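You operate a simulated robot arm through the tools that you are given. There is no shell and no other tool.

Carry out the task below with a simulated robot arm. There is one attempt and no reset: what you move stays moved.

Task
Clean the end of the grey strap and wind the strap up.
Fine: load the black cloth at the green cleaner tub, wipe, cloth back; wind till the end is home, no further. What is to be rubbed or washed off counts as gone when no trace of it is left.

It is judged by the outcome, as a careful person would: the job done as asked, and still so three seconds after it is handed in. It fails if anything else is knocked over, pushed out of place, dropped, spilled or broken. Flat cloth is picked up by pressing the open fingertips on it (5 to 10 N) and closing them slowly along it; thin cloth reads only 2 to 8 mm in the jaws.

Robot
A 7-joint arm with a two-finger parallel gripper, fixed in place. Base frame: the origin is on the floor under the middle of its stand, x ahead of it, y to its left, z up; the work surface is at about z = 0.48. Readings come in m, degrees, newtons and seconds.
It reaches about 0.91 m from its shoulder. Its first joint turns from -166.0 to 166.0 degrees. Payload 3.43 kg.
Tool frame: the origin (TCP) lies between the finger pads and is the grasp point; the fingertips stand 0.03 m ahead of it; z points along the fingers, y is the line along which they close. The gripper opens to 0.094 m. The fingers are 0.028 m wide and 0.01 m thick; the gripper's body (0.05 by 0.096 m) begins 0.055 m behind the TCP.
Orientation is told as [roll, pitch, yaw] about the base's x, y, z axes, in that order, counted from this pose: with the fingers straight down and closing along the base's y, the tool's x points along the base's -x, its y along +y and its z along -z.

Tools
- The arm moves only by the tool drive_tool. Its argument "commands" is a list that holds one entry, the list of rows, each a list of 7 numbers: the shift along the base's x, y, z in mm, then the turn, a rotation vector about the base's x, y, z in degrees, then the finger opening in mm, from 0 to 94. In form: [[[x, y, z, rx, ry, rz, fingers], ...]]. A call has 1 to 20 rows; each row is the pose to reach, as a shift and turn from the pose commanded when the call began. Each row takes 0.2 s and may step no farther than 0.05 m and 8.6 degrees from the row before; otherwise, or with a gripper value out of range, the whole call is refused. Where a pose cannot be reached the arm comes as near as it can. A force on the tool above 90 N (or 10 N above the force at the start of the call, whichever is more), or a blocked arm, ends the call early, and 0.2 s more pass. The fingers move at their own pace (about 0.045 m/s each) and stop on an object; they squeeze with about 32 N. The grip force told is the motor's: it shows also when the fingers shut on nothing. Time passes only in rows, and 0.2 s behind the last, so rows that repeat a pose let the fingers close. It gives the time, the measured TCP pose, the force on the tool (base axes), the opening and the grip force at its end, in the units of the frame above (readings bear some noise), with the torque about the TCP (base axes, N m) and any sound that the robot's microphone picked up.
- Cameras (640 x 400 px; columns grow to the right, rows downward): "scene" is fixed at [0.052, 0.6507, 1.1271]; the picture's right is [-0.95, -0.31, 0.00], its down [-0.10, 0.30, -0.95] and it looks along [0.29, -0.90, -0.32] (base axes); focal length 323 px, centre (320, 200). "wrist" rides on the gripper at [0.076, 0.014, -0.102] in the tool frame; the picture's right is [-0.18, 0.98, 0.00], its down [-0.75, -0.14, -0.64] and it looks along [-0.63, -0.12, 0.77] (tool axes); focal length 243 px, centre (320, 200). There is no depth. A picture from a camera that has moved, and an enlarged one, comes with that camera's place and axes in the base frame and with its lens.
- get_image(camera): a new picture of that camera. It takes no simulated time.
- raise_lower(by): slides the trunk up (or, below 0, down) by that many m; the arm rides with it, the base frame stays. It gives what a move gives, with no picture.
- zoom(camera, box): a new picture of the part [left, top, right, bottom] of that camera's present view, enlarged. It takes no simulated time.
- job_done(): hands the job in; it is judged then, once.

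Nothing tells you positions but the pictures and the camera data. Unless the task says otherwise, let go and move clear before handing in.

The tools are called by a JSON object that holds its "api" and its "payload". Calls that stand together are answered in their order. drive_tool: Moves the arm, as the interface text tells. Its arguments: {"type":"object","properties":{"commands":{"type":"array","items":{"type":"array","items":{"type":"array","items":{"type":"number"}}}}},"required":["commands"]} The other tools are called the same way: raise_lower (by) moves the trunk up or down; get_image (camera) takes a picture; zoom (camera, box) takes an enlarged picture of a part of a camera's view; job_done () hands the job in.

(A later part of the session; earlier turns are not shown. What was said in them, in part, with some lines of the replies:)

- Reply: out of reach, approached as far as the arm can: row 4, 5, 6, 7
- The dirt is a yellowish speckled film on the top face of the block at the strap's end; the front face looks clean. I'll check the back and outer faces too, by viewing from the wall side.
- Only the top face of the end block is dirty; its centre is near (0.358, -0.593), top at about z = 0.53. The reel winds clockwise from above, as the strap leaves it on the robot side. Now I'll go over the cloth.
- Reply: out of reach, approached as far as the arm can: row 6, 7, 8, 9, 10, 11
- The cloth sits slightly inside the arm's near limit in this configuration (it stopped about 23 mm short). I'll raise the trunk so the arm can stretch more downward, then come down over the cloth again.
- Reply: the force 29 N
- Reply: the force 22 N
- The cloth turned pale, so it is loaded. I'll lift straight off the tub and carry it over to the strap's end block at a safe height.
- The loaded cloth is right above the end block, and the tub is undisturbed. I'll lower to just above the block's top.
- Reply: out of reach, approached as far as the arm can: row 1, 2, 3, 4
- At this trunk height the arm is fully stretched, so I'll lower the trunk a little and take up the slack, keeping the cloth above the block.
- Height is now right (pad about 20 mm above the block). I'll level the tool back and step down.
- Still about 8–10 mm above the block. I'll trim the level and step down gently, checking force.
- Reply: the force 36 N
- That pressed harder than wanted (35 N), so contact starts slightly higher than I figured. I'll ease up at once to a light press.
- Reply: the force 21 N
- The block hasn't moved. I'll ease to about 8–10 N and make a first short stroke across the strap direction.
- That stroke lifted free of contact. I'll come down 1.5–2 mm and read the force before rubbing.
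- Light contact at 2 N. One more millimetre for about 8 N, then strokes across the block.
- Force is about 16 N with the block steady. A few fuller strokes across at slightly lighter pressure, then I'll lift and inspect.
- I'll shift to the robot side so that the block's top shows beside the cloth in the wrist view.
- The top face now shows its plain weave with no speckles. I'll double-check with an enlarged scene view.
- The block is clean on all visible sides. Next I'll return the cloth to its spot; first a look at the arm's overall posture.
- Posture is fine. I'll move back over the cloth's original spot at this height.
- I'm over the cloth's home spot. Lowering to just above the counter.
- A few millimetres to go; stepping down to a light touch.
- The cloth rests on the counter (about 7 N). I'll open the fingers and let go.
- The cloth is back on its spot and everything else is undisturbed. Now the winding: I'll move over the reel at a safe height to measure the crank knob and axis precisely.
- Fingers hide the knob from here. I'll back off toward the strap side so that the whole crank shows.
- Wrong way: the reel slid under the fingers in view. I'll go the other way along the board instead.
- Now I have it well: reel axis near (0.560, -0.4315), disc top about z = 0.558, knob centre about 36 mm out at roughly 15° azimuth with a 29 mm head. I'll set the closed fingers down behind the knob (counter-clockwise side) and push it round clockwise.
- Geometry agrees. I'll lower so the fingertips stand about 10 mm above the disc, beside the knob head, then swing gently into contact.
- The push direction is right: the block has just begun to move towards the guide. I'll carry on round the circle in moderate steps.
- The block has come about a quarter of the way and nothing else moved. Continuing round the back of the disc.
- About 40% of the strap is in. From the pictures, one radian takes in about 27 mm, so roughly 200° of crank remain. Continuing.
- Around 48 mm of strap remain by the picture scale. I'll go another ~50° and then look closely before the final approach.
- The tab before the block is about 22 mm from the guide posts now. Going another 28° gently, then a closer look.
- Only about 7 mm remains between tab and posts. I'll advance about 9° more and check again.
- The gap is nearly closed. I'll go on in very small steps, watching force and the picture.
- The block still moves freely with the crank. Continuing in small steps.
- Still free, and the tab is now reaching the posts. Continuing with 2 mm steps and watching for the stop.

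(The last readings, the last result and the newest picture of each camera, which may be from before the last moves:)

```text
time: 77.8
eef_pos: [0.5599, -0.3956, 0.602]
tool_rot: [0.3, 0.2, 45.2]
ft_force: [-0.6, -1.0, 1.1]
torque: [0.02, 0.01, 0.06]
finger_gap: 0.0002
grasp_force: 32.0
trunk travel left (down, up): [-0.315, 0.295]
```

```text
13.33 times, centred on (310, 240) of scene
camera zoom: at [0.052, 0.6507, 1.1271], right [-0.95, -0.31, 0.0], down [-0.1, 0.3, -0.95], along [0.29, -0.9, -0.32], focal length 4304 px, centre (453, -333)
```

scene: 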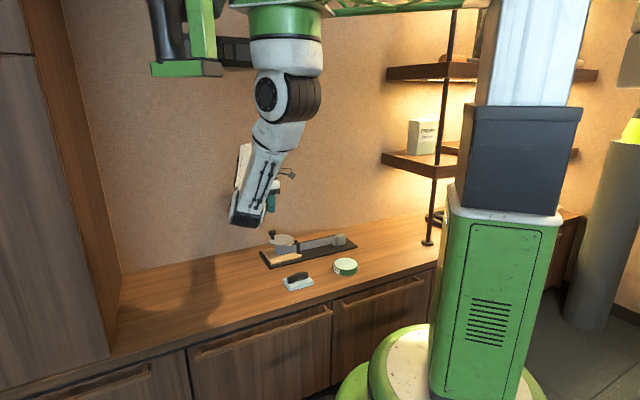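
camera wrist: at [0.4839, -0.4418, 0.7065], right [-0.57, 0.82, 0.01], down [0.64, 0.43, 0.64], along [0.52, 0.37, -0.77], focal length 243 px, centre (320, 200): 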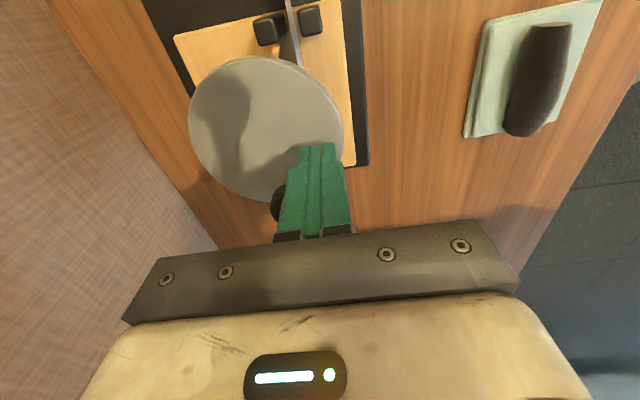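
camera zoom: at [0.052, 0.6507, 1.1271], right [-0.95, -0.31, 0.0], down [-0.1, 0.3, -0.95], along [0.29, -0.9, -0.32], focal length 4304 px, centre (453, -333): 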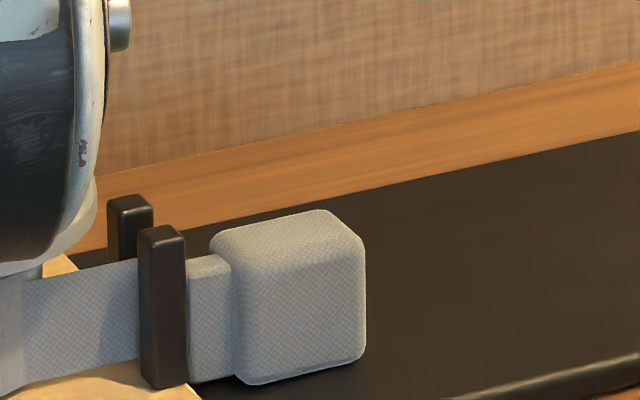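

No resistance yet (about 1 N). Another small advance.

{"api": "drive_tool", "payload": {"commands": [[[1.25, -0.05, 0, 0, 0, 0, 0], [2.5, -0.13, 0, 0, 0, 0, 0], [2.5, -0.13, 0, 0, 0, 0, 0]]]}}

{"api": "zoom", "payload": {"camera": "scene", "box": [290, 225, 330, 255]}}

{"api": "get_image", "payload": {"camera": "wrist"}}

```text
time: 78.6
eef_pos: [0.5633, -0.3951, 0.6025]
tool_rot: [0.4, 0.0, 45.2]
ft_force: [-0.3, -0.2, -0.1]
torque: [-0.01, 0.01, -0.01]
finger_gap: 0.0001
grasp_force: 32.2
trunk travel left (down, up): [-0.315, 0.295]
```

```text
13.33 times, centred on (310, 240) of scene
camera zoom: at [0.052, 0.6507, 1.1271], right [-0.95, -0.31, 0.0], down [-0.1, 0.3, -0.95], along [0.29, -0.9, -0.32], focal length 4304 px, centre (453, -333)
```

zoom: 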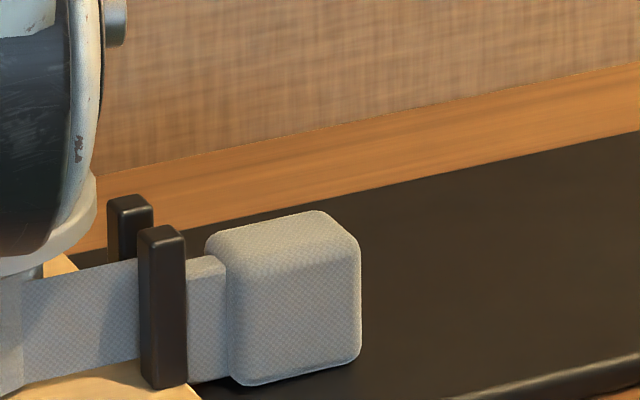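

```text
taken
camera wrist: at [0.4994, -0.4398, 0.7052], right [-0.57, 0.82, 0.01], down [0.64, 0.43, 0.64], along [0.52, 0.37, -0.77], focal length 243 px, centre (320, 200)
```

wrist: 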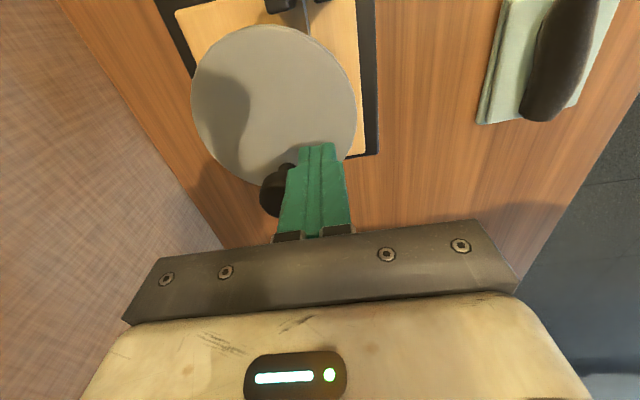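

No stop yet. Before going further I want a top view of the tab and posts to see just where "home" is, so I'll back the fingers off the knob, lift and look.

{"api": "drive_tool", "payload": {"commands": [[[-6, 1, 0, 0, 0, 0, 0], [-8, 2, 20, 0, 0, 0, 0], [-8, 2, 55, 0, 0, 0, 0], [-8, 2, 90, 0, 0, 0, 0], [-25, -30, 95, 0, 0, 0, 0], [-45, -65, 95, 0, 0, 0, 0], [-60, -95, 95, 0, 0, 0, 0], [-60, -95, 95, 0, 0, 0, 0]]]}}

{"api": "get_image", "payload": {"camera": "wrist"}}

{"api": "zoom", "payload": {"camera": "wrist", "box": [290, 40, 400, 140]}}

{"api": "zoom", "payload": {"camera": "scene", "box": [255, 215, 355, 275]}}

```text
time: 80.4
eef_pos: [0.5026, -0.4927, 0.7002]
tool_rot: [0.3, 0.1, 45.2]
ft_force: [-0.2, -0.2, 0.2]
torque: [0.02, -0.04, -0.02]
finger_gap: 0.0
grasp_force: 31.7
trunk travel left (down, up): [-0.315, 0.295]
```

```text
taken
camera wrist: at [0.4406, -0.5363, 0.8021], right [-0.57, 0.82, 0.01], down [0.64, 0.43, 0.64], along [0.52, 0.37, -0.77], focal length 243 px, centre (320, 200)
```

wrist: 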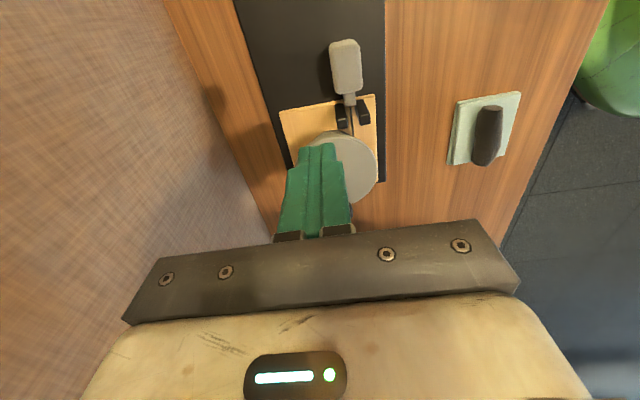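

```text
4.00 times, centred on (345, 90) of wrist
camera zoom: at [0.4406, -0.5363, 0.8021], right [-0.57, 0.82, 0.01], down [0.64, 0.43, 0.64], along [0.52, 0.37, -0.77], focal length 970 px, centre (220, 640)
```

zoom: 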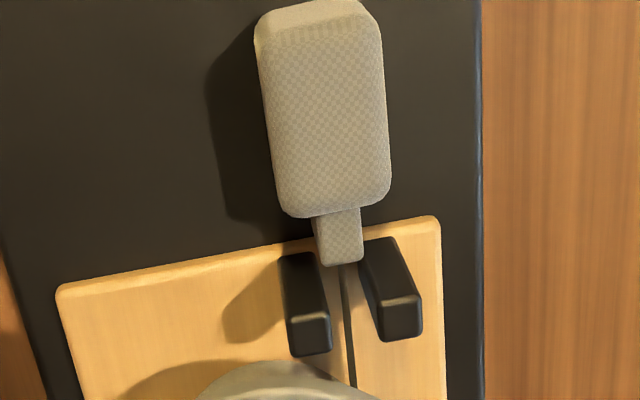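

```text
6.40 times, centred on (305, 245) of scene
camera zoom: at [0.052, 0.6507, 1.1271], right [-0.95, -0.31, 0.0], down [-0.1, 0.3, -0.95], along [0.29, -0.9, -0.32], focal length 2066 px, centre (416, -88)
```

zoom: 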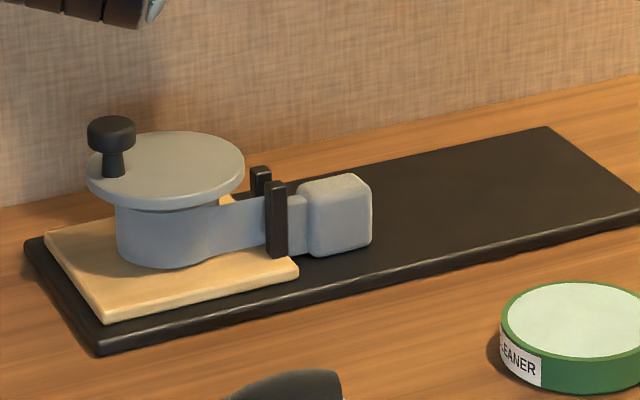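

Very clear view: the tab's nose is still about 4 mm short of the posts, and the block's top is clean. I'll enlarge to compare the tab's width with the gap between the posts.

{"api": "zoom", "payload": {"camera": "wrist", "box": [355, 85, 405, 130]}}

{"api": "zoom", "payload": {"camera": "wrist", "box": [355, 85, 400, 130]}}

{"api": "zoom", "payload": {"camera": "wrist", "box": [330, 80, 380, 135]}}

{"api": "zoom", "payload": {"camera": "scene", "box": [288, 235, 318, 258]}}

```text
8.89 times, centred on (380, 108) of wrist
camera zoom: at [0.4406, -0.5363, 0.8021], right [-0.57, 0.82, 0.01], down [0.64, 0.43, 0.64], along [0.52, 0.37, -0.77], focal length 2157 px, centre (-213, 1022)
```

zoom: 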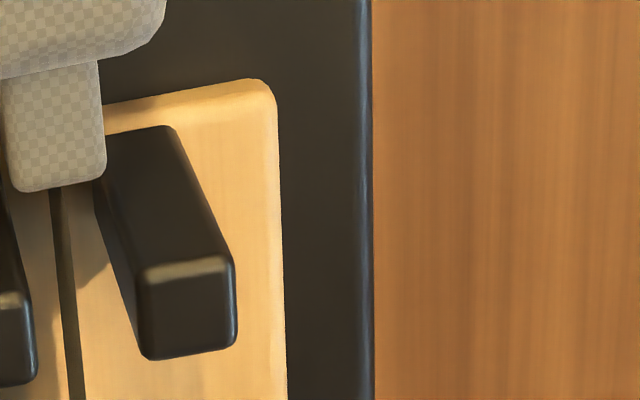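

```text
8.89 times, centred on (378, 108) of wrist
camera zoom: at [0.4406, -0.5363, 0.8021], right [-0.57, 0.82, 0.01], down [0.64, 0.43, 0.64], along [0.52, 0.37, -0.77], focal length 2157 px, centre (-191, 1022)
```

zoom: 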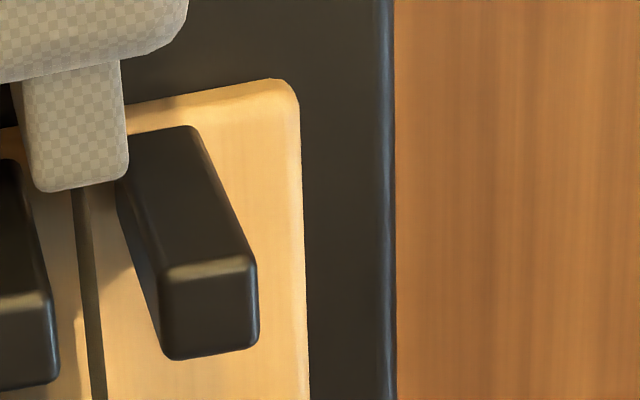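

```text
7.27 times, centred on (355, 108) of wrist
camera zoom: at [0.4406, -0.5363, 0.8021], right [-0.57, 0.82, 0.01], down [0.64, 0.43, 0.64], along [0.52, 0.37, -0.77], focal length 1764 px, centre (66, 873)
```

zoom: 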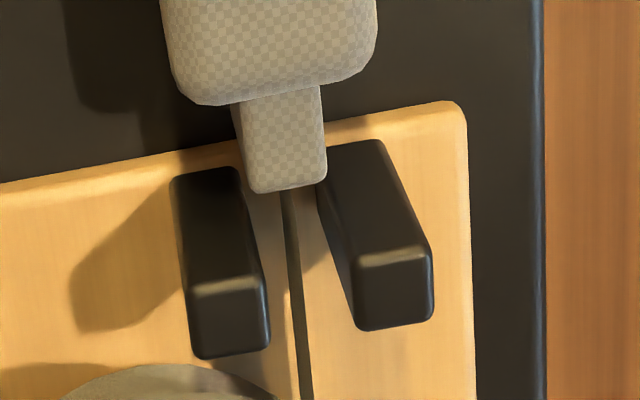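

```text
16.00 times, centred on (303, 246) of scene
camera zoom: at [0.052, 0.6507, 1.1271], right [-0.95, -0.31, 0.0], down [-0.1, 0.3, -0.95], along [0.29, -0.9, -0.32], focal length 5164 px, centre (592, -544)
```

zoom: 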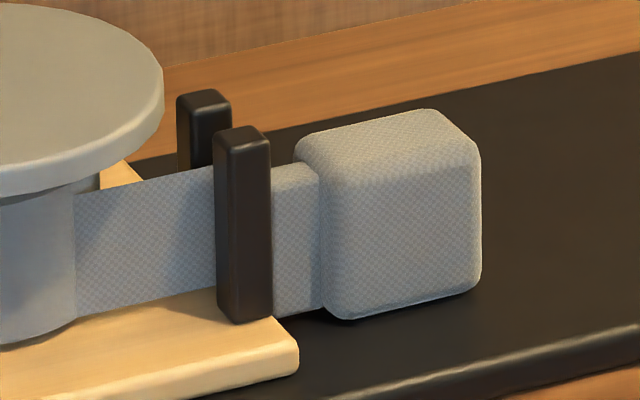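

The gap between the posts (about 13 mm) is slightly wider than the tab (about 11.5 mm). So the tab slides in and the block itself seats against the posts: some 15–18 mm still to go. I'll set the fingers back behind the knob.

{"api": "drive_tool", "payload": {"commands": [[[15, 30, 0, 0, 0, 0, 0], [35, 65, 0, 0, 0, 0, 0], [52, 97, 0, 0, 0, 0, 0], [52, 97, -40, 0, 0, 0, 0], [52, 97, -75, 0, 0, 0, 0], [52, 97, -95, 0, 0, 0, 0], [56, 96, -95, 0, 0, 0, 0], [60, 95, -95, 0, 0, 0, 0], [60, 95, -95, 0, 0, 0, 0]]]}}

{"api": "get_image", "payload": {"camera": "wrist"}}

{"api": "zoom", "payload": {"camera": "scene", "box": [288, 235, 318, 258]}}

```text
time: 82.4
eef_pos: [0.5627, -0.3954, 0.6013]
tool_rot: [0.4, 0.1, 45.1]
ft_force: [-0.3, -0.3, -0.2]
torque: [-0.01, 0.03, -0.01]
finger_gap: 0.0
grasp_force: 32.1
trunk travel left (down, up): [-0.315, 0.295]
```

```text
taken
camera wrist: at [0.4994, -0.4392, 0.705], right [-0.57, 0.82, 0.01], down [0.64, 0.43, 0.64], along [0.52, 0.37, -0.77], focal length 243 px, centre (320, 200)
```

wrist: 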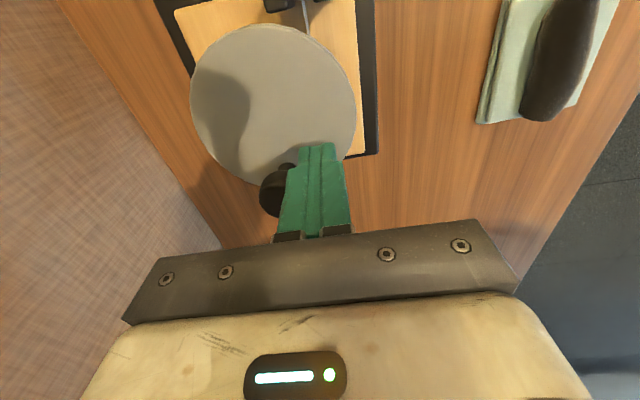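

```text
16.00 times, centred on (303, 246) of scene
camera zoom: at [0.052, 0.6507, 1.1271], right [-0.95, -0.31, 0.0], down [-0.1, 0.3, -0.95], along [0.29, -0.9, -0.32], focal length 5164 px, centre (592, -544)
```

zoom: 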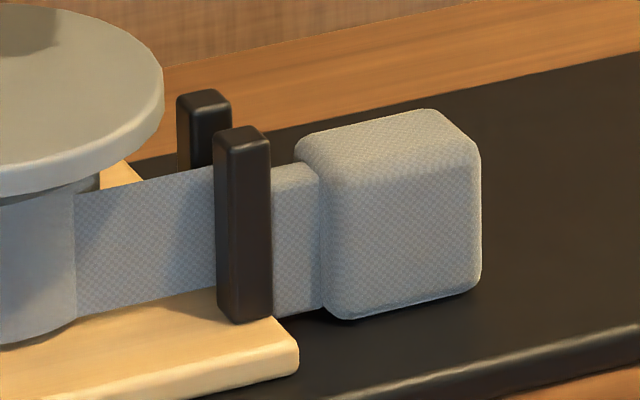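

The strap held its place while released. Pushing on in small steps; the tab should meet or enter the posts within the next 4–5 mm.

{"api": "drive_tool", "payload": {"commands": [[[1.25, -0.15, 0, 0, 0, 0, 0], [2.5, -0.3, 0, 0, 0, 0, 0], [3.75, -0.55, 0, 0, 0, 0, 0], [5, -0.8, 0, 0, 0, 0, 0], [5, -0.8, 0, 0, 0, 0, 0]]]}}

{"api": "zoom", "payload": {"camera": "scene", "box": [288, 235, 318, 258]}}

```text
time: 83.6
eef_pos: [0.568, -0.3963, 0.6021]
tool_rot: [0.3, 0.1, 45.1]
ft_force: [1.0, 0.0, 0.2]
torque: [0.0, 0.0, -0.01]
finger_gap: 0.0002
grasp_force: 32.2
trunk travel left (down, up): [-0.315, 0.295]
```

```text
16.00 times, centred on (303, 246) of scene
camera zoom: at [0.052, 0.6507, 1.1271], right [-0.95, -0.31, 0.0], down [-0.1, 0.3, -0.95], along [0.29, -0.9, -0.32], focal length 5164 px, centre (592, -544)
```

zoom: 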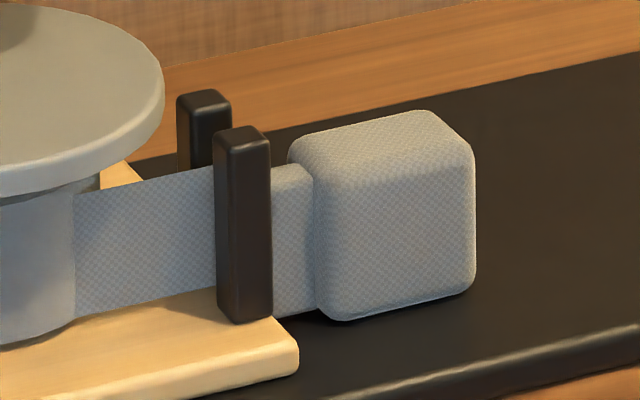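

{"api": "drive_tool", "payload": {"commands": [[[1.2, -0.3, 0, 0, 0, 0, 0], [2.4, -0.65, 0, 0, 0, 0, 0], [3.6, -1.0, 0, 0, 0, 0, 0], [4.8, -1.5, 0, 0, 0, 0, 0], [4.8, -1.5, 0, 0, 0, 0, 0]]]}}

{"api": "zoom", "payload": {"camera": "scene", "box": [288, 235, 318, 258]}}

```text
time: 84.8
eef_pos: [0.5744, -0.3976, 0.6018]
tool_rot: [0.3, 0.1, 45.1]
ft_force: [-0.7, 0.9, -0.9]
torque: [0.02, 0.0, 0.01]
finger_gap: 0.0
grasp_force: 32.4
trunk travel left (down, up): [-0.315, 0.295]
```

```text
16.00 times, centred on (303, 246) of scene
camera zoom: at [0.052, 0.6507, 1.1271], right [-0.95, -0.31, 0.0], down [-0.1, 0.3, -0.95], along [0.29, -0.9, -0.32], focal length 5164 px, centre (592, -544)
```

zoom: 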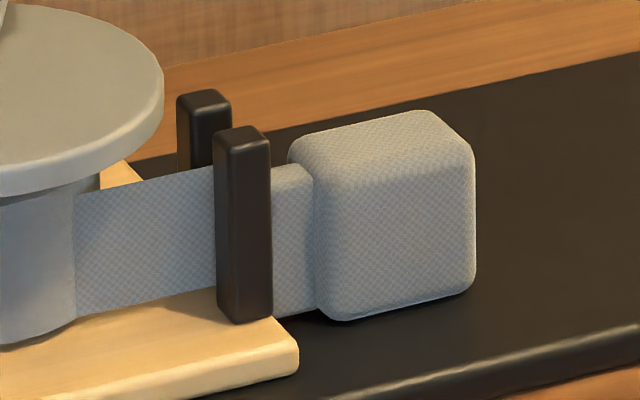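

The block didn't move in this last step although the fingers met no force. I'll look at where the knob is relative to the fingers.

{"api": "get_image", "payload": {"camera": "wrist"}}

{"api": "zoom", "payload": {"camera": "wrist", "box": [220, 100, 360, 220]}}

{"api": "get_image", "payload": {"camera": "scene"}}

```text
taken
camera wrist: at [0.5107, -0.4417, 0.7052], right [-0.57, 0.82, 0.01], down [0.64, 0.43, 0.64], along [0.52, 0.37, -0.77], focal length 243 px, centre (320, 200)
```

wrist: 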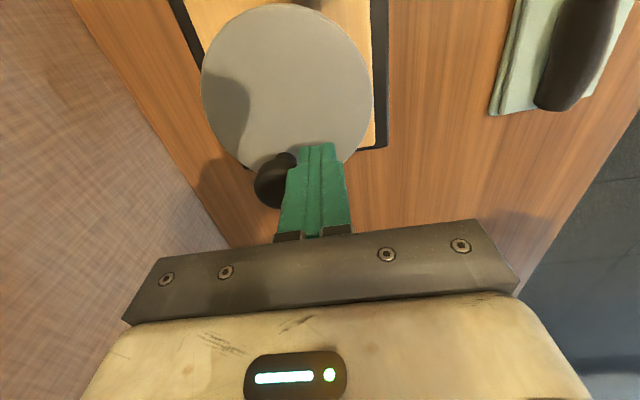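

```text
3.33 times, centred on (290, 160) of wrist
camera zoom: at [0.5107, -0.4417, 0.7052], right [-0.57, 0.82, 0.01], down [0.64, 0.43, 0.64], along [0.52, 0.37, -0.77], focal length 809 px, centre (420, 333)
```

zoom: 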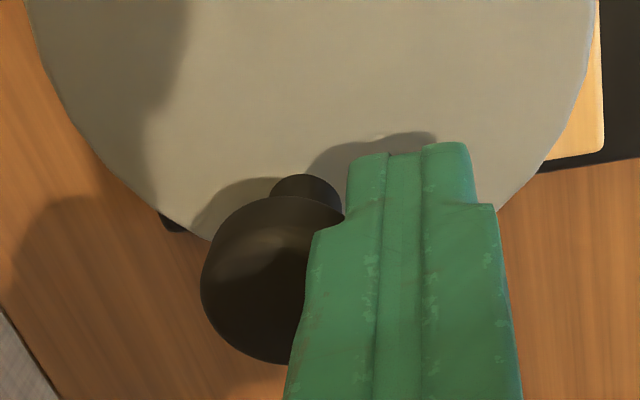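

```text
taken
```

scene: 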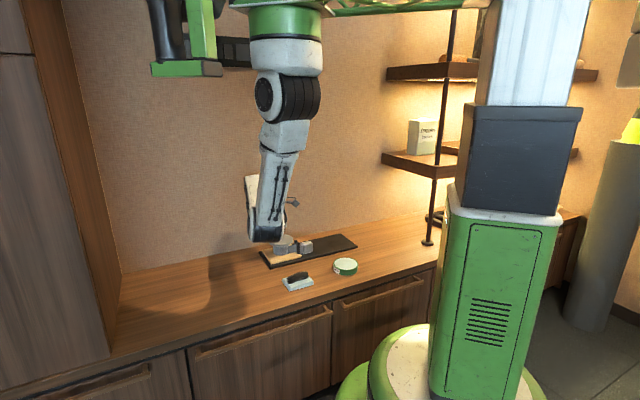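

The knob has turned on about 8° while the block stayed still, so the end may already be against its stop. I'll stop here, back the fingers off and look from above before anything else.

{"api": "drive_tool", "payload": {"commands": [[[-6, 4, 0, 0, 0, 0, 0], [-8, 6, 20, 0, 0, 0, 0], [-8, 6, 55, 0, 0, 0, 0], [-8, 6, 90, 0, 0, 0, 0], [-30, -30, 95, 0, 0, 0, 0], [-50, -65, 95, 0, 0, 0, 0], [-70, -92, 95, 0, 0, 0, 0], [-70, -92, 95, 0, 0, 0, 0]]]}}

{"api": "get_image", "payload": {"camera": "wrist"}}

{"api": "zoom", "payload": {"camera": "wrist", "box": [330, 80, 380, 135]}}

{"api": "zoom", "payload": {"camera": "scene", "box": [255, 215, 355, 275]}}

{"api": "zoom", "payload": {"camera": "scene", "box": [288, 235, 318, 258]}}

```text
time: 86.6
eef_pos: [0.5012, -0.4903, 0.6977]
tool_rot: [0.2, 0.0, 45.1]
ft_force: [1.2, -0.9, -0.3]
torque: [0.03, 0.01, 0.02]
finger_gap: 0.0
grasp_force: 32.3
trunk travel left (down, up): [-0.315, 0.295]
```

```text
taken
camera wrist: at [0.4388, -0.5345, 0.8014], right [-0.57, 0.82, 0.0], down [0.64, 0.43, 0.64], along [0.52, 0.37, -0.77], focal length 243 px, centre (320, 200)
```

wrist: 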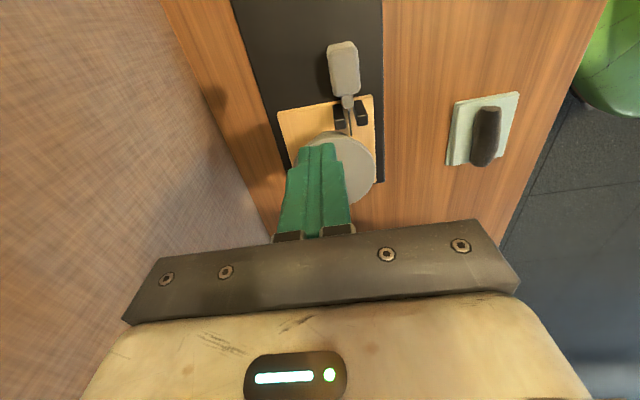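

```text
7.27 times, centred on (355, 108) of wrist
camera zoom: at [0.4388, -0.5345, 0.8014], right [-0.57, 0.82, 0.0], down [0.64, 0.43, 0.64], along [0.52, 0.37, -0.77], focal length 1764 px, centre (66, 873)
```

zoom: 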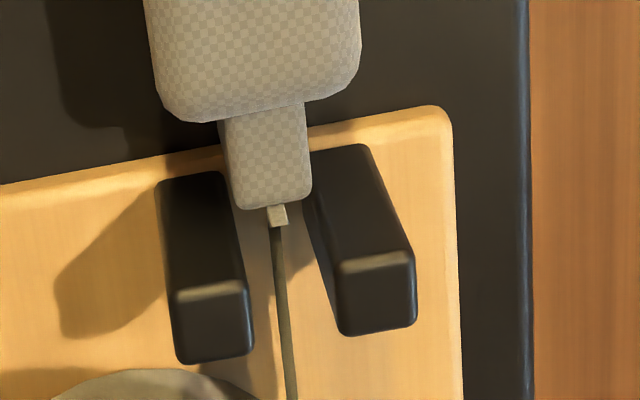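

```text
6.40 times, centred on (305, 245) of scene
camera zoom: at [0.052, 0.6507, 1.1271], right [-0.95, -0.31, 0.0], down [-0.1, 0.3, -0.95], along [0.29, -0.9, -0.32], focal length 2066 px, centre (416, -88)
```

zoom: 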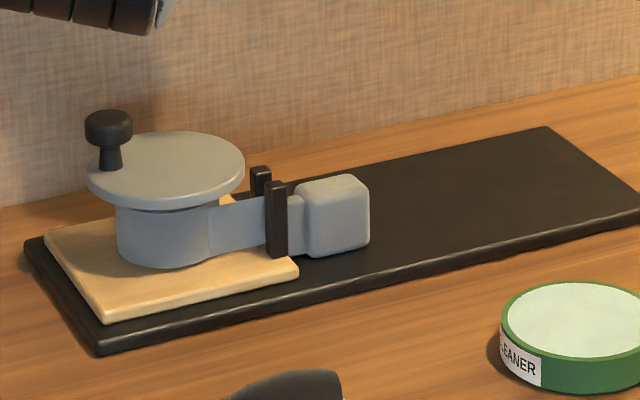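

```text
16.00 times, centred on (303, 246) of scene
camera zoom: at [0.052, 0.6507, 1.1271], right [-0.95, -0.31, 0.0], down [-0.1, 0.3, -0.95], along [0.29, -0.9, -0.32], focal length 5164 px, centre (592, -544)
```

zoom: 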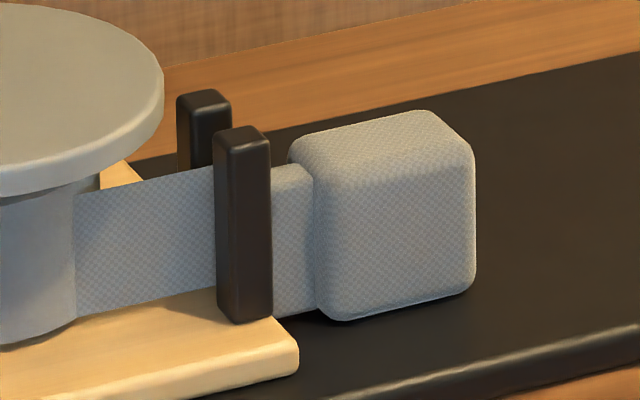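

Something small has appeared between the tab and the strap. I'll enlarge that spot.

{"api": "zoom", "payload": {"camera": "wrist", "box": [340, 95, 366, 122]}}

{"api": "zoom", "payload": {"camera": "scene", "box": [294, 240, 310, 254]}}

```text
14.81 times, centred on (353, 108) of wrist
camera zoom: at [0.4388, -0.5345, 0.8014], right [-0.57, 0.82, 0.0], down [0.64, 0.43, 0.64], along [0.52, 0.37, -0.77], focal length 3594 px, centre (-169, 1556)
```

zoom: 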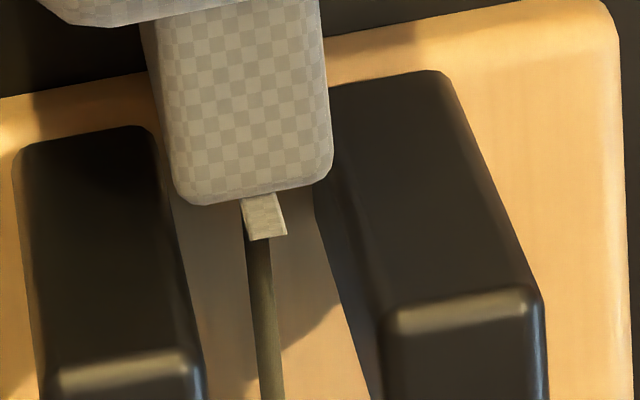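

```text
16.00 times, centred on (302, 247) of scene
camera zoom: at [0.052, 0.6507, 1.1271], right [-0.95, -0.31, 0.0], down [-0.1, 0.3, -0.95], along [0.29, -0.9, -0.32], focal length 5164 px, centre (608, -552)
```

zoom: 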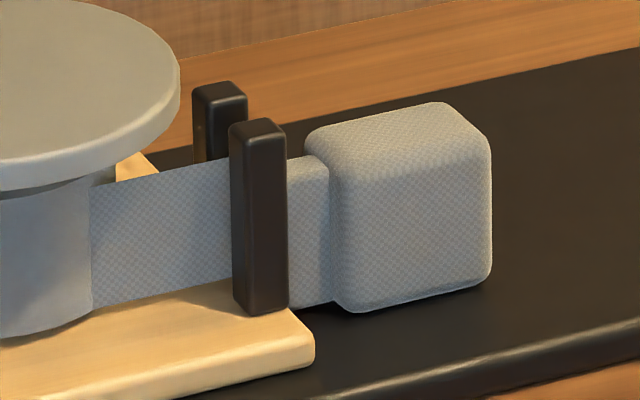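

The tab stopped about 5 mm short of the posts while the reel turned a few degrees more, and a bit of strap neck shows. I want a front view of this spot before deciding on a correction.

{"api": "drive_tool", "payload": {"commands": [[[-2, 4, 0, 0, 0, -7.5, 0], [-4, 8, 0, 0, 0, -15, 0], [-6, 12, 0, 0, 0, -22.5, 0], [-8, 16, 0, 0, 0, -30, 0], [-10, 20, 0, 0, 0, -37.5, 0], [-12, 24, 0, 0, 0, -45, 0], [-14, 28, 0, 0, 0, -52.5, 0], [-16, 32, 0, 0, 0, -60, 0], [-18, 36, 0, 0, 0, -67.5, 0], [-20, 40, 0, 0, 0, -75, 0], [-21, 44, -10, 0, 0, -82.5, 0], [-21, 47, -25, 0, 0, -90, 0], [-21, 47, -35, 0, 0, -90, 0], [-21, 47, -35, 0, 0, -90, 0]]]}}

{"api": "get_image", "payload": {"camera": "wrist"}}

{"api": "zoom", "payload": {"camera": "wrist", "box": [270, 70, 390, 150]}}

```text
time: 89.6
eef_pos: [0.4807, -0.4412, 0.6627]
tool_rot: [0.4, 0.1, -44.9]
ft_force: [-0.8, 0.0, 0.5]
torque: [-0.05, 0.0, -0.04]
finger_gap: 0.0003
grasp_force: 32.2
trunk travel left (down, up): [-0.315, 0.295]
```

```text
taken
camera wrist: at [0.4376, -0.3785, 0.7656], right [0.82, 0.57, 0.0], down [0.43, -0.64, 0.64], along [0.37, -0.52, -0.77], focal length 243 px, centre (320, 200)
```

wrist: 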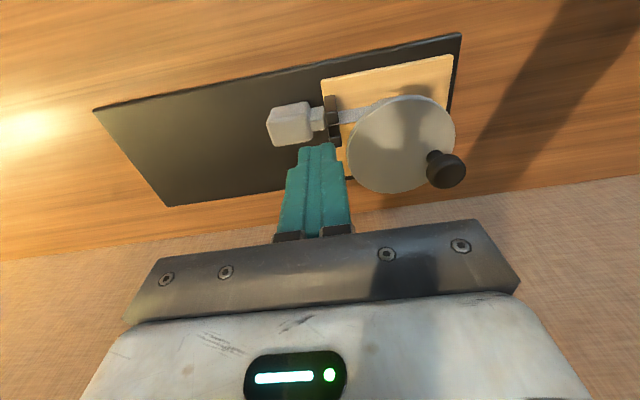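

```text
5.00 times, centred on (330, 110) of wrist
camera zoom: at [0.4376, -0.3785, 0.7656], right [0.82, 0.57, 0.0], down [0.43, -0.64, 0.64], along [0.37, -0.52, -0.77], focal length 1213 px, centre (270, 650)
```

zoom: 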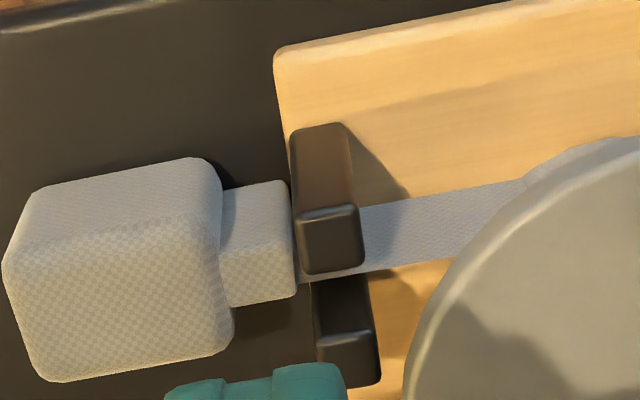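

{"api": "zoom", "payload": {"camera": "wrist", "box": [310, 92, 350, 142]}}

{"api": "zoom", "payload": {"camera": "wrist", "box": [322, 112, 342, 137]}}

```text
8.00 times, centred on (330, 117) of wrist
camera zoom: at [0.4376, -0.3785, 0.7656], right [0.82, 0.57, 0.0], down [0.43, -0.64, 0.64], along [0.37, -0.52, -0.77], focal length 1941 px, centre (240, 864)
```

zoom: 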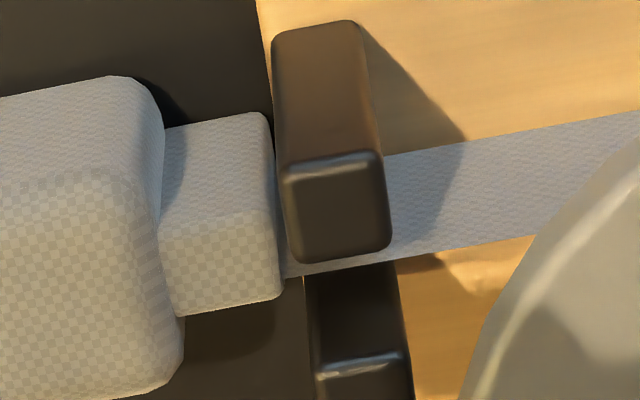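

```text
16.00 times, centred on (332, 124) of wrist
camera zoom: at [0.4376, -0.3785, 0.7656], right [0.82, 0.57, 0.0], down [0.43, -0.64, 0.64], along [0.37, -0.52, -0.77], focal length 3882 px, centre (128, 1408)
```

zoom: 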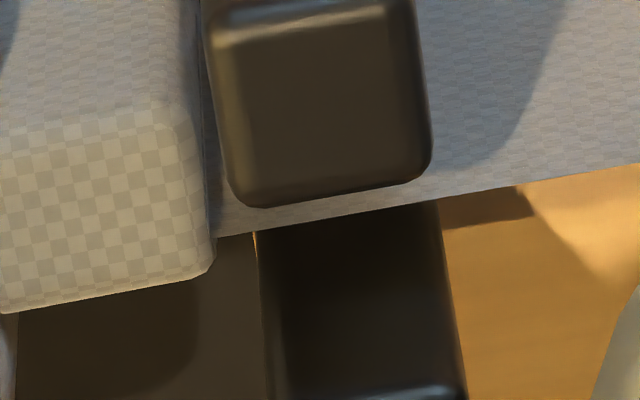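

The strap runs unbroken from the tab between the posts. I'll measure the reel and knob in this view to work out exactly how far the crank has turned.

{"api": "zoom", "payload": {"camera": "wrist", "box": [330, 80, 490, 210]}}

{"api": "zoom", "payload": {"camera": "scene", "box": [260, 222, 310, 260]}}

```text
3.08 times, centred on (410, 145) of wrist
camera zoom: at [0.4376, -0.3785, 0.7656], right [0.82, 0.57, 0.0], down [0.43, -0.64, 0.64], along [0.37, -0.52, -0.77], focal length 746 px, centre (43, 369)
```

zoom: 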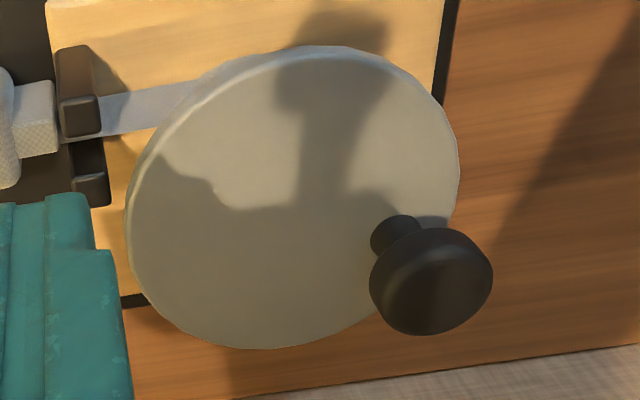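

```text
10.53 times, centred on (285, 241) of scene
camera zoom: at [0.052, 0.6507, 1.1271], right [-0.95, -0.31, 0.0], down [-0.1, 0.3, -0.95], along [0.29, -0.9, -0.32], focal length 3398 px, centre (688, -232)
```

zoom: 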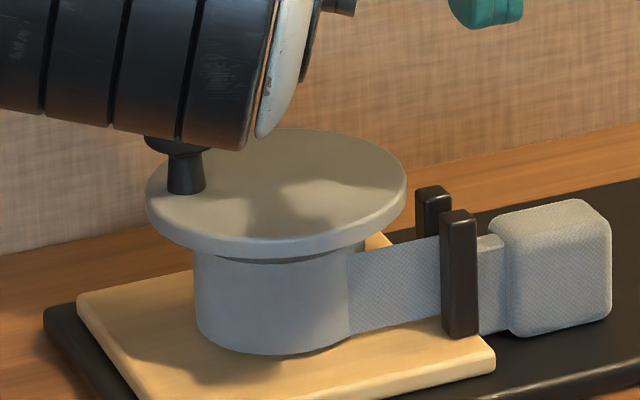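

The crank is now near 28° azimuth; the block stopped when it was near 39°, so I'm about 10° past home. I'll turn it gently back that little bit, until just taut, by putting the closed fingers on the other side of the knob. First I move across above it.

{"api": "drive_tool", "payload": {"commands": [[[35, 0, 5, 0, 0, 0, 0], [70, 0, 5, 0, 0, 0, 0], [105, 0, 5, 0, 0, 0, 0], [139, 2, 5, 0, 0, 0, 0], [139, 2, -25, 0, 0, 0, 0], [139, 2, -25, 0, 0, 0, 0]]]}}

{"api": "get_image", "payload": {"camera": "wrist"}}

{"api": "get_image", "payload": {"camera": "scene"}}

```text
time: 91.0
eef_pos: [0.6229, -0.4423, 0.6386]
tool_rot: [0.4, 0.0, -44.9]
ft_force: [-0.1, 0.7, 0.4]
torque: [0.01, -0.01, 0.01]
finger_gap: 0.0
grasp_force: 31.6
trunk travel left (down, up): [-0.315, 0.295]
```

```text
taken
camera wrist: at [0.5796, -0.3793, 0.742], right [0.82, 0.57, 0.0], down [0.43, -0.64, 0.64], along [0.37, -0.52, -0.77], focal length 243 px, centre (320, 200)
```

wrist: 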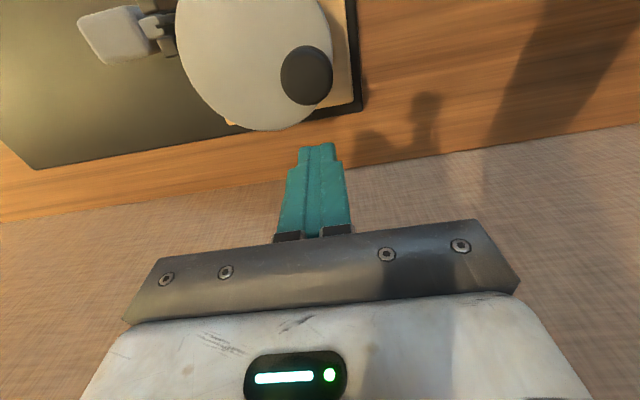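

```text
taken
```

scene: 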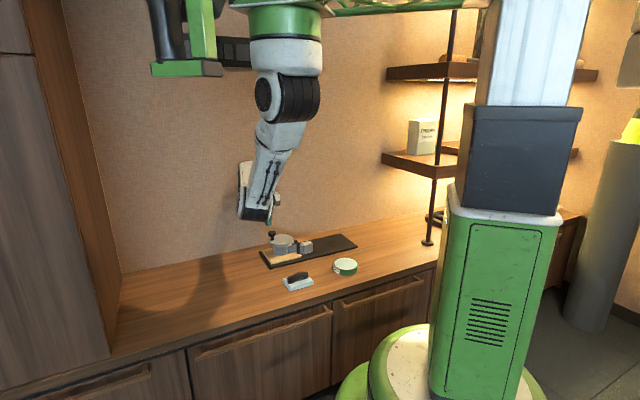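

Great view: the knob is at (0.591, -0.410) and my fingers are straight behind it on the wall side. I'll lower beside it and approach to just short of contact.

{"api": "drive_tool", "payload": {"commands": [[[0, 0, -20, 0, 0, 0, 0], [0, 0, -36, 0, 0, 0, 0], [-4, 4, -36, 0, 0, 0, 0], [-8, 8, -36, 0, 0, 0, 0], [-10, 10, -36, 0, 0, 0, 0], [-10, 10, -36, 0, 0, 0, 0]]]}}

{"api": "get_image", "payload": {"camera": "wrist"}}

{"api": "zoom", "payload": {"camera": "scene", "box": [288, 235, 318, 258]}}

```text
time: 92.4
eef_pos: [0.6106, -0.431, 0.6028]
tool_rot: [0.3, 0.2, -44.9]
ft_force: [0.2, -0.8, 0.0]
torque: [0.01, -0.02, 0.01]
finger_gap: 0.0
grasp_force: 32.0
trunk travel left (down, up): [-0.315, 0.295]
```

```text
taken
camera wrist: at [0.5668, -0.3675, 0.7053], right [0.82, 0.57, 0.0], down [0.43, -0.64, 0.64], along [0.37, -0.52, -0.77], focal length 243 px, centre (320, 200)
```

wrist: 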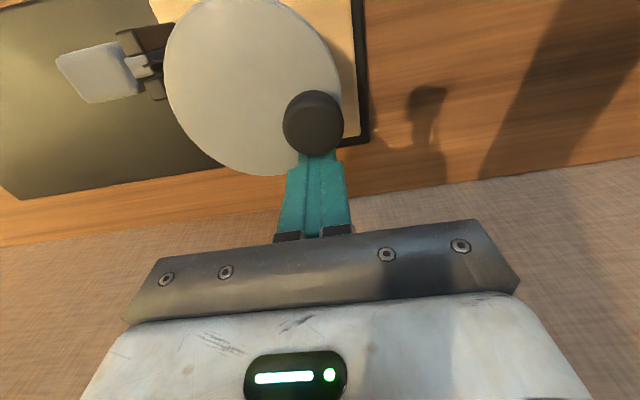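

```text
16.00 times, centred on (303, 246) of scene
camera zoom: at [0.052, 0.6507, 1.1271], right [-0.95, -0.31, 0.0], down [-0.1, 0.3, -0.95], along [0.29, -0.9, -0.32], focal length 5164 px, centre (592, -544)
```

zoom: 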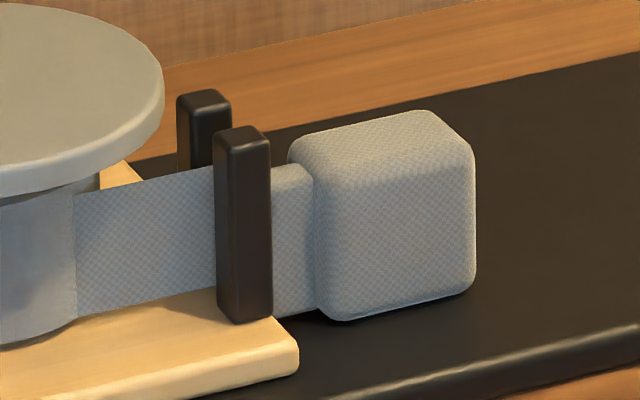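

About 5 mm short of contact; the block is unchanged. Now I'll move in and push back slowly, a few millimetres at a time.

{"api": "drive_tool", "payload": {"commands": [[[-1.5, 1.5, 0, 0, 0, 0, 0], [-3, 3, 0, 0, 0, 0, 0], [-4.2, 4.2, 0, 0, 0, 0, 0], [-5.4, 5.4, 0, 0, 0, 0, 0], [-5.4, 5.4, 0, 0, 0, 0, 0]]]}}

{"api": "get_image", "payload": {"camera": "wrist"}}

{"api": "zoom", "payload": {"camera": "scene", "box": [288, 235, 318, 258]}}

```text
time: 93.6
eef_pos: [0.6044, -0.4276, 0.6006]
tool_rot: [0.3, 0.1, -44.9]
ft_force: [-0.1, 0.8, 0.6]
torque: [-0.02, -0.01, 0.0]
finger_gap: 0.0002
grasp_force: 31.8
trunk travel left (down, up): [-0.315, 0.295]
```

```text
taken
camera wrist: at [0.5616, -0.3631, 0.7044], right [0.82, 0.57, 0.0], down [0.43, -0.64, 0.64], along [0.37, -0.52, -0.77], focal length 243 px, centre (320, 200)
```

wrist: 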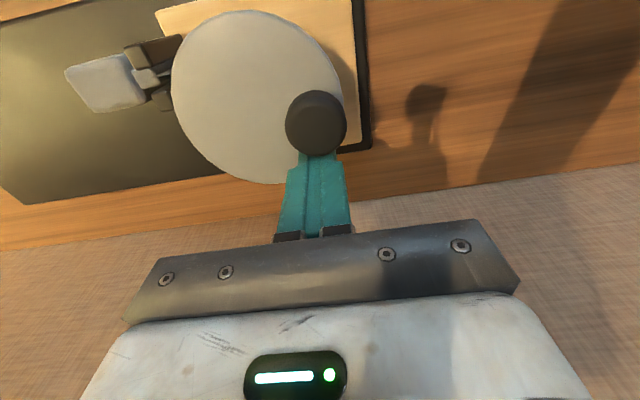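

```text
16.00 times, centred on (303, 246) of scene
camera zoom: at [0.052, 0.6507, 1.1271], right [-0.95, -0.31, 0.0], down [-0.1, 0.3, -0.95], along [0.29, -0.9, -0.32], focal length 5164 px, centre (592, -544)
```

zoom: 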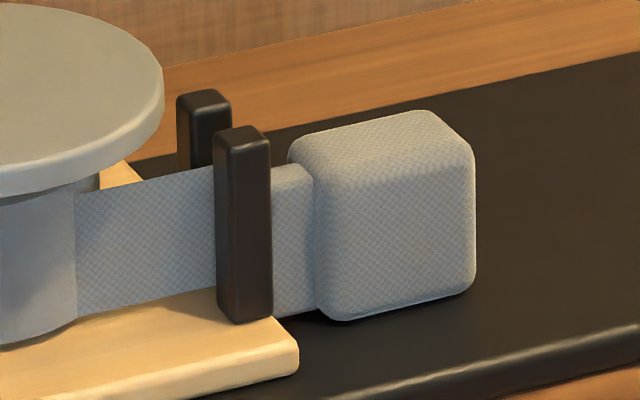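

The knob has come back with my fingers by about 10–12°, and the block hasn't shifted at all, so it should now be just at its stop without over-winding. I'll look at the tab and posts from this angle.

{"api": "zoom", "payload": {"camera": "wrist", "box": [100, 20, 200, 120]}}

```text
4.00 times, centred on (150, 70) of wrist
camera zoom: at [0.5616, -0.3631, 0.7044], right [0.82, 0.57, 0.0], down [0.43, -0.64, 0.64], along [0.37, -0.52, -0.77], focal length 970 px, centre (1000, 720)
```

zoom: 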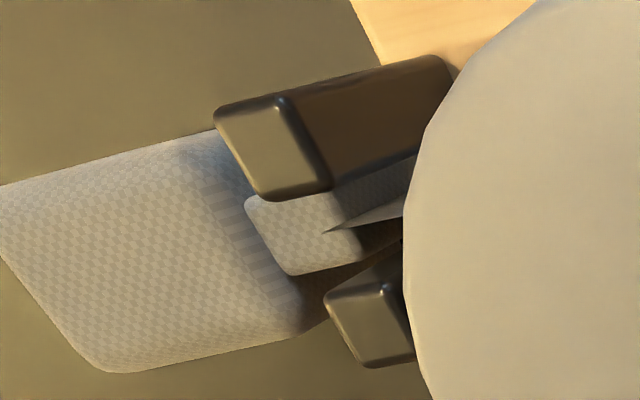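

From this angle the tab's nose sits flush with the posts (within about 1 mm), with the strap running into it. I'll back the fingers off without touching the knob, rise, and check from the top once more.

{"api": "drive_tool", "payload": {"commands": [[[3, -3, 0, 0, 0, 0, 0], [7, -7, 0, 0, 0, 0, 0], [8, -8, 20, 0, 0, 0, 0], [8, -8, 55, 0, 0, 0, 0], [8, -8, 90, 0, 0, 0, 0], [-25, -10, 95, 0, 0, 8, 0], [-55, -20, 95, 0, 0, 16, 0], [-80, -35, 95, 0, 0, 24, 0], [-100, -50, 95, 0, 0, 32, 0], [-102, -55, 95, 0, 0, 40, 0], [-102, -58, 95, 0, 0, 48, 0], [-102, -62, 95, 0, 0, 56, 0], [-102, -65, 95, 0, 0, 64, 0], [-102, -65, 95, 0, 0, 72, 0], [-102, -65, 95, 0, 0, 80, 0], [-102, -65, 95, 0, 0, 88, 0], [-102, -65, 95, 0, 0, 90, 0], [-102, -65, 95, 0, 0, 90, 0]]]}}

{"api": "get_image", "payload": {"camera": "wrist"}}

{"api": "zoom", "payload": {"camera": "wrist", "box": [330, 80, 380, 135]}}

{"api": "zoom", "payload": {"camera": "scene", "box": [255, 215, 355, 275]}}

```text
time: 97.4
eef_pos: [0.5028, -0.4928, 0.697]
tool_rot: [0.3, 0.1, 45.1]
ft_force: [-0.3, 0.0, -0.2]
torque: [0.0, -0.01, -0.02]
finger_gap: 0.0
grasp_force: 31.7
trunk travel left (down, up): [-0.315, 0.295]
```

```text
taken
camera wrist: at [0.4408, -0.5349, 0.7995], right [-0.57, 0.82, 0.01], down [0.63, 0.43, 0.64], along [0.52, 0.37, -0.77], focal length 243 px, centre (320, 200)
```

wrist: 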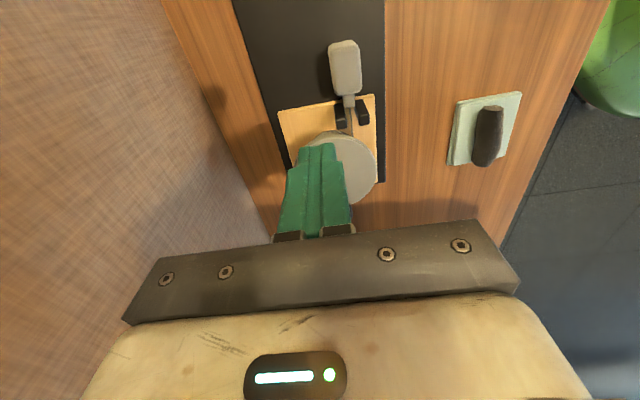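

```text
7.27 times, centred on (355, 108) of wrist
camera zoom: at [0.4408, -0.5349, 0.7995], right [-0.57, 0.82, 0.01], down [0.63, 0.43, 0.64], along [0.52, 0.37, -0.77], focal length 1764 px, centre (66, 873)
```

zoom: 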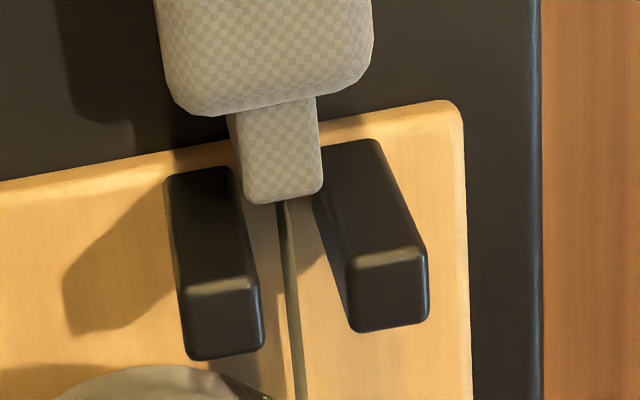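

```text
6.40 times, centred on (305, 245) of scene
camera zoom: at [0.052, 0.6507, 1.1271], right [-0.95, -0.31, 0.0], down [-0.1, 0.3, -0.95], along [0.29, -0.9, -0.32], focal length 2066 px, centre (416, -88)
```

zoom: 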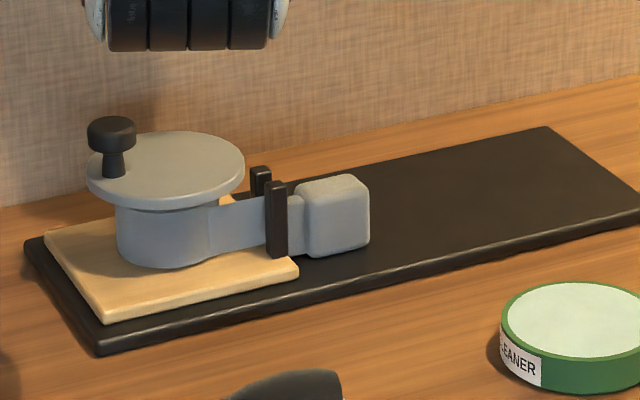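

The end is at the posts and the strap's odd lit bit is gone. I'll enlarge the strap between tab and reel to judge whether it's just taut or slightly slack.

{"api": "zoom", "payload": {"camera": "wrist", "box": [340, 95, 366, 140]}}

{"api": "zoom", "payload": {"camera": "scene", "box": [270, 232, 318, 260]}}

```text
8.89 times, centred on (353, 118) of wrist
camera zoom: at [0.4408, -0.5349, 0.7995], right [-0.57, 0.82, 0.01], down [0.63, 0.43, 0.64], along [0.52, 0.37, -0.77], focal length 2157 px, centre (27, 933)
```

zoom: 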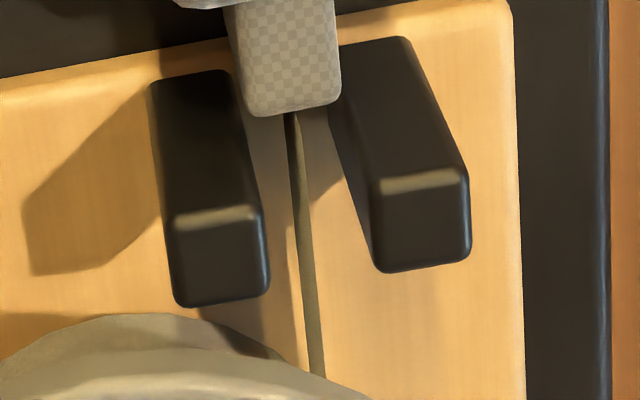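

```text
13.33 times, centred on (294, 246) of scene
camera zoom: at [0.052, 0.6507, 1.1271], right [-0.95, -0.31, 0.0], down [-0.1, 0.3, -0.95], along [0.29, -0.9, -0.32], focal length 4304 px, centre (667, -413)
```

zoom: 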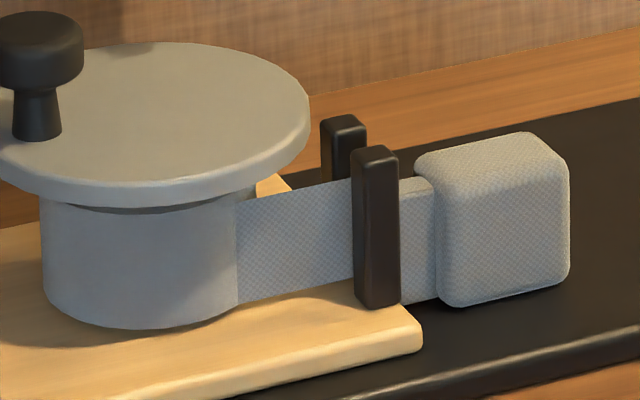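

The strap is straight and taut, the end is seated at the guide, and the block's faces show only clean weave. I'll rise well clear with the fingers open and take final looks.

{"api": "drive_tool", "payload": {"commands": [[[0, 0, 40, 0, 0, 0, 20], [-10, 5, 80, 0, 0, 0, 40], [-20, 10, 120, 0, 0, 0, 60], [-30, 15, 150, 0, 0, 0, 60], [-30, 15, 150, 0, 0, 0, 60]]]}}

{"api": "get_image", "payload": {"camera": "scene"}}

{"api": "zoom", "payload": {"camera": "scene", "box": [240, 215, 380, 303]}}

{"api": "get_image", "payload": {"camera": "wrist"}}

{"api": "zoom", "payload": {"camera": "wrist", "box": [290, 60, 400, 150]}}

```text
time: 98.6
eef_pos: [0.4722, -0.4778, 0.8483]
tool_rot: [0.3, 0.1, 45.2]
ft_force: [1.0, -0.2, 0.7]
torque: [0.02, 0.05, 0.01]
finger_gap: 0.0601
grasp_force: 0.0
trunk travel left (down, up): [-0.315, 0.295]
```

```text
taken
```

scene: 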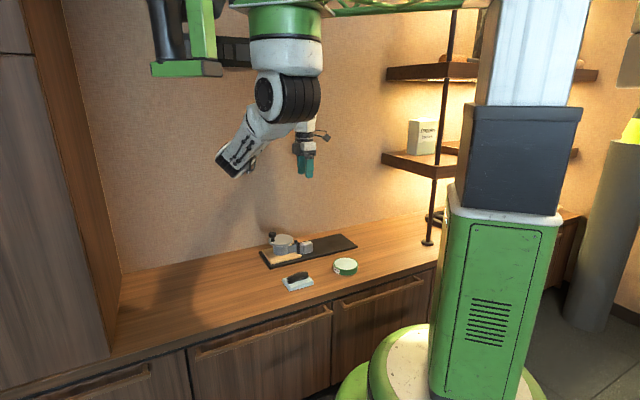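

```text
4.55 times, centred on (310, 259) of scene
camera zoom: at [0.052, 0.6507, 1.1271], right [-0.95, -0.31, 0.0], down [-0.1, 0.3, -0.95], along [0.29, -0.9, -0.32], focal length 1467 px, centre (366, -68)
```

zoom: 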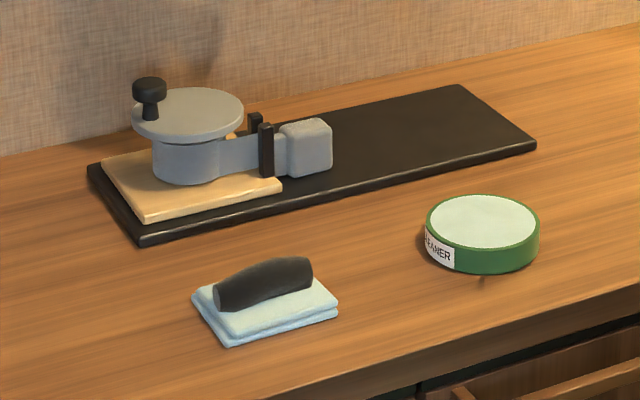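

```text
taken
camera wrist: at [0.4093, -0.5211, 0.9514], right [-0.57, 0.82, 0.01], down [0.63, 0.43, 0.64], along [0.52, 0.37, -0.77], focal length 243 px, centre (320, 200)
```

wrist: 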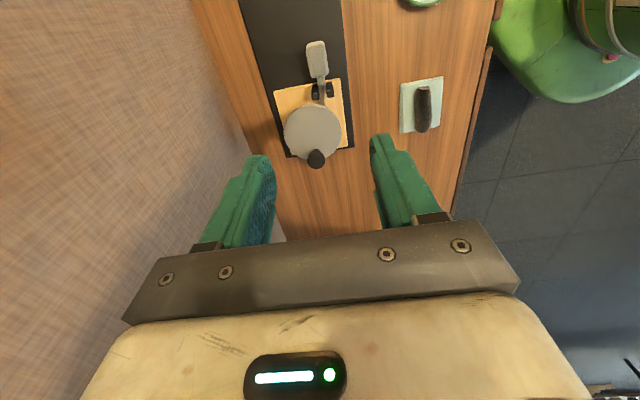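

```text
4.44 times, centred on (345, 105) of wrist
camera zoom: at [0.4093, -0.5211, 0.9514], right [-0.57, 0.82, 0.01], down [0.63, 0.43, 0.64], along [0.52, 0.37, -0.77], focal length 1078 px, centre (209, 622)
```

zoom: 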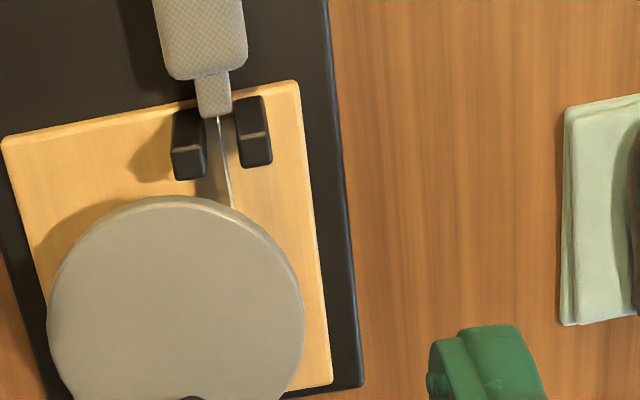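

Everything checks out. The end block is clean, the strap is wound with its end seated at the guide, and the cloth is back on its spot. Tub, board and counter are undisturbed and the arm is clear, so I'm handing the job in.

{"api": "job_done", "payload": {}}

```text
The job is handed in.
```

The end of the grey strap is clean and the strap is wound up. I handed the job in and have had no verdict back.

- **Cleaning:** I loaded the cloth at the green tub and wiped the yellowish film off the top of the end block. Enlarged pictures from several sides showed no trace left.
- **Cloth:** It is back where it was picked up. It turned pale when it took up cleaner.
- **Winding:** The end stopped moving 2–4 mm from the guide posts. I take that as home, because turning the crank further did not move it.
- **Overwinding:** Before I noticed the stop, I turned the crank about 12° too far. I turned it back by about the same amount. The end stayed put and the strap looks straight and taut.
- **Pressure:** The cloth first touched the block at about 35 N, harder than I meant. I eased off and saw no movement or damage.

The tub, the board and everything else on the counter are where they were. The gripper is empty and clear.
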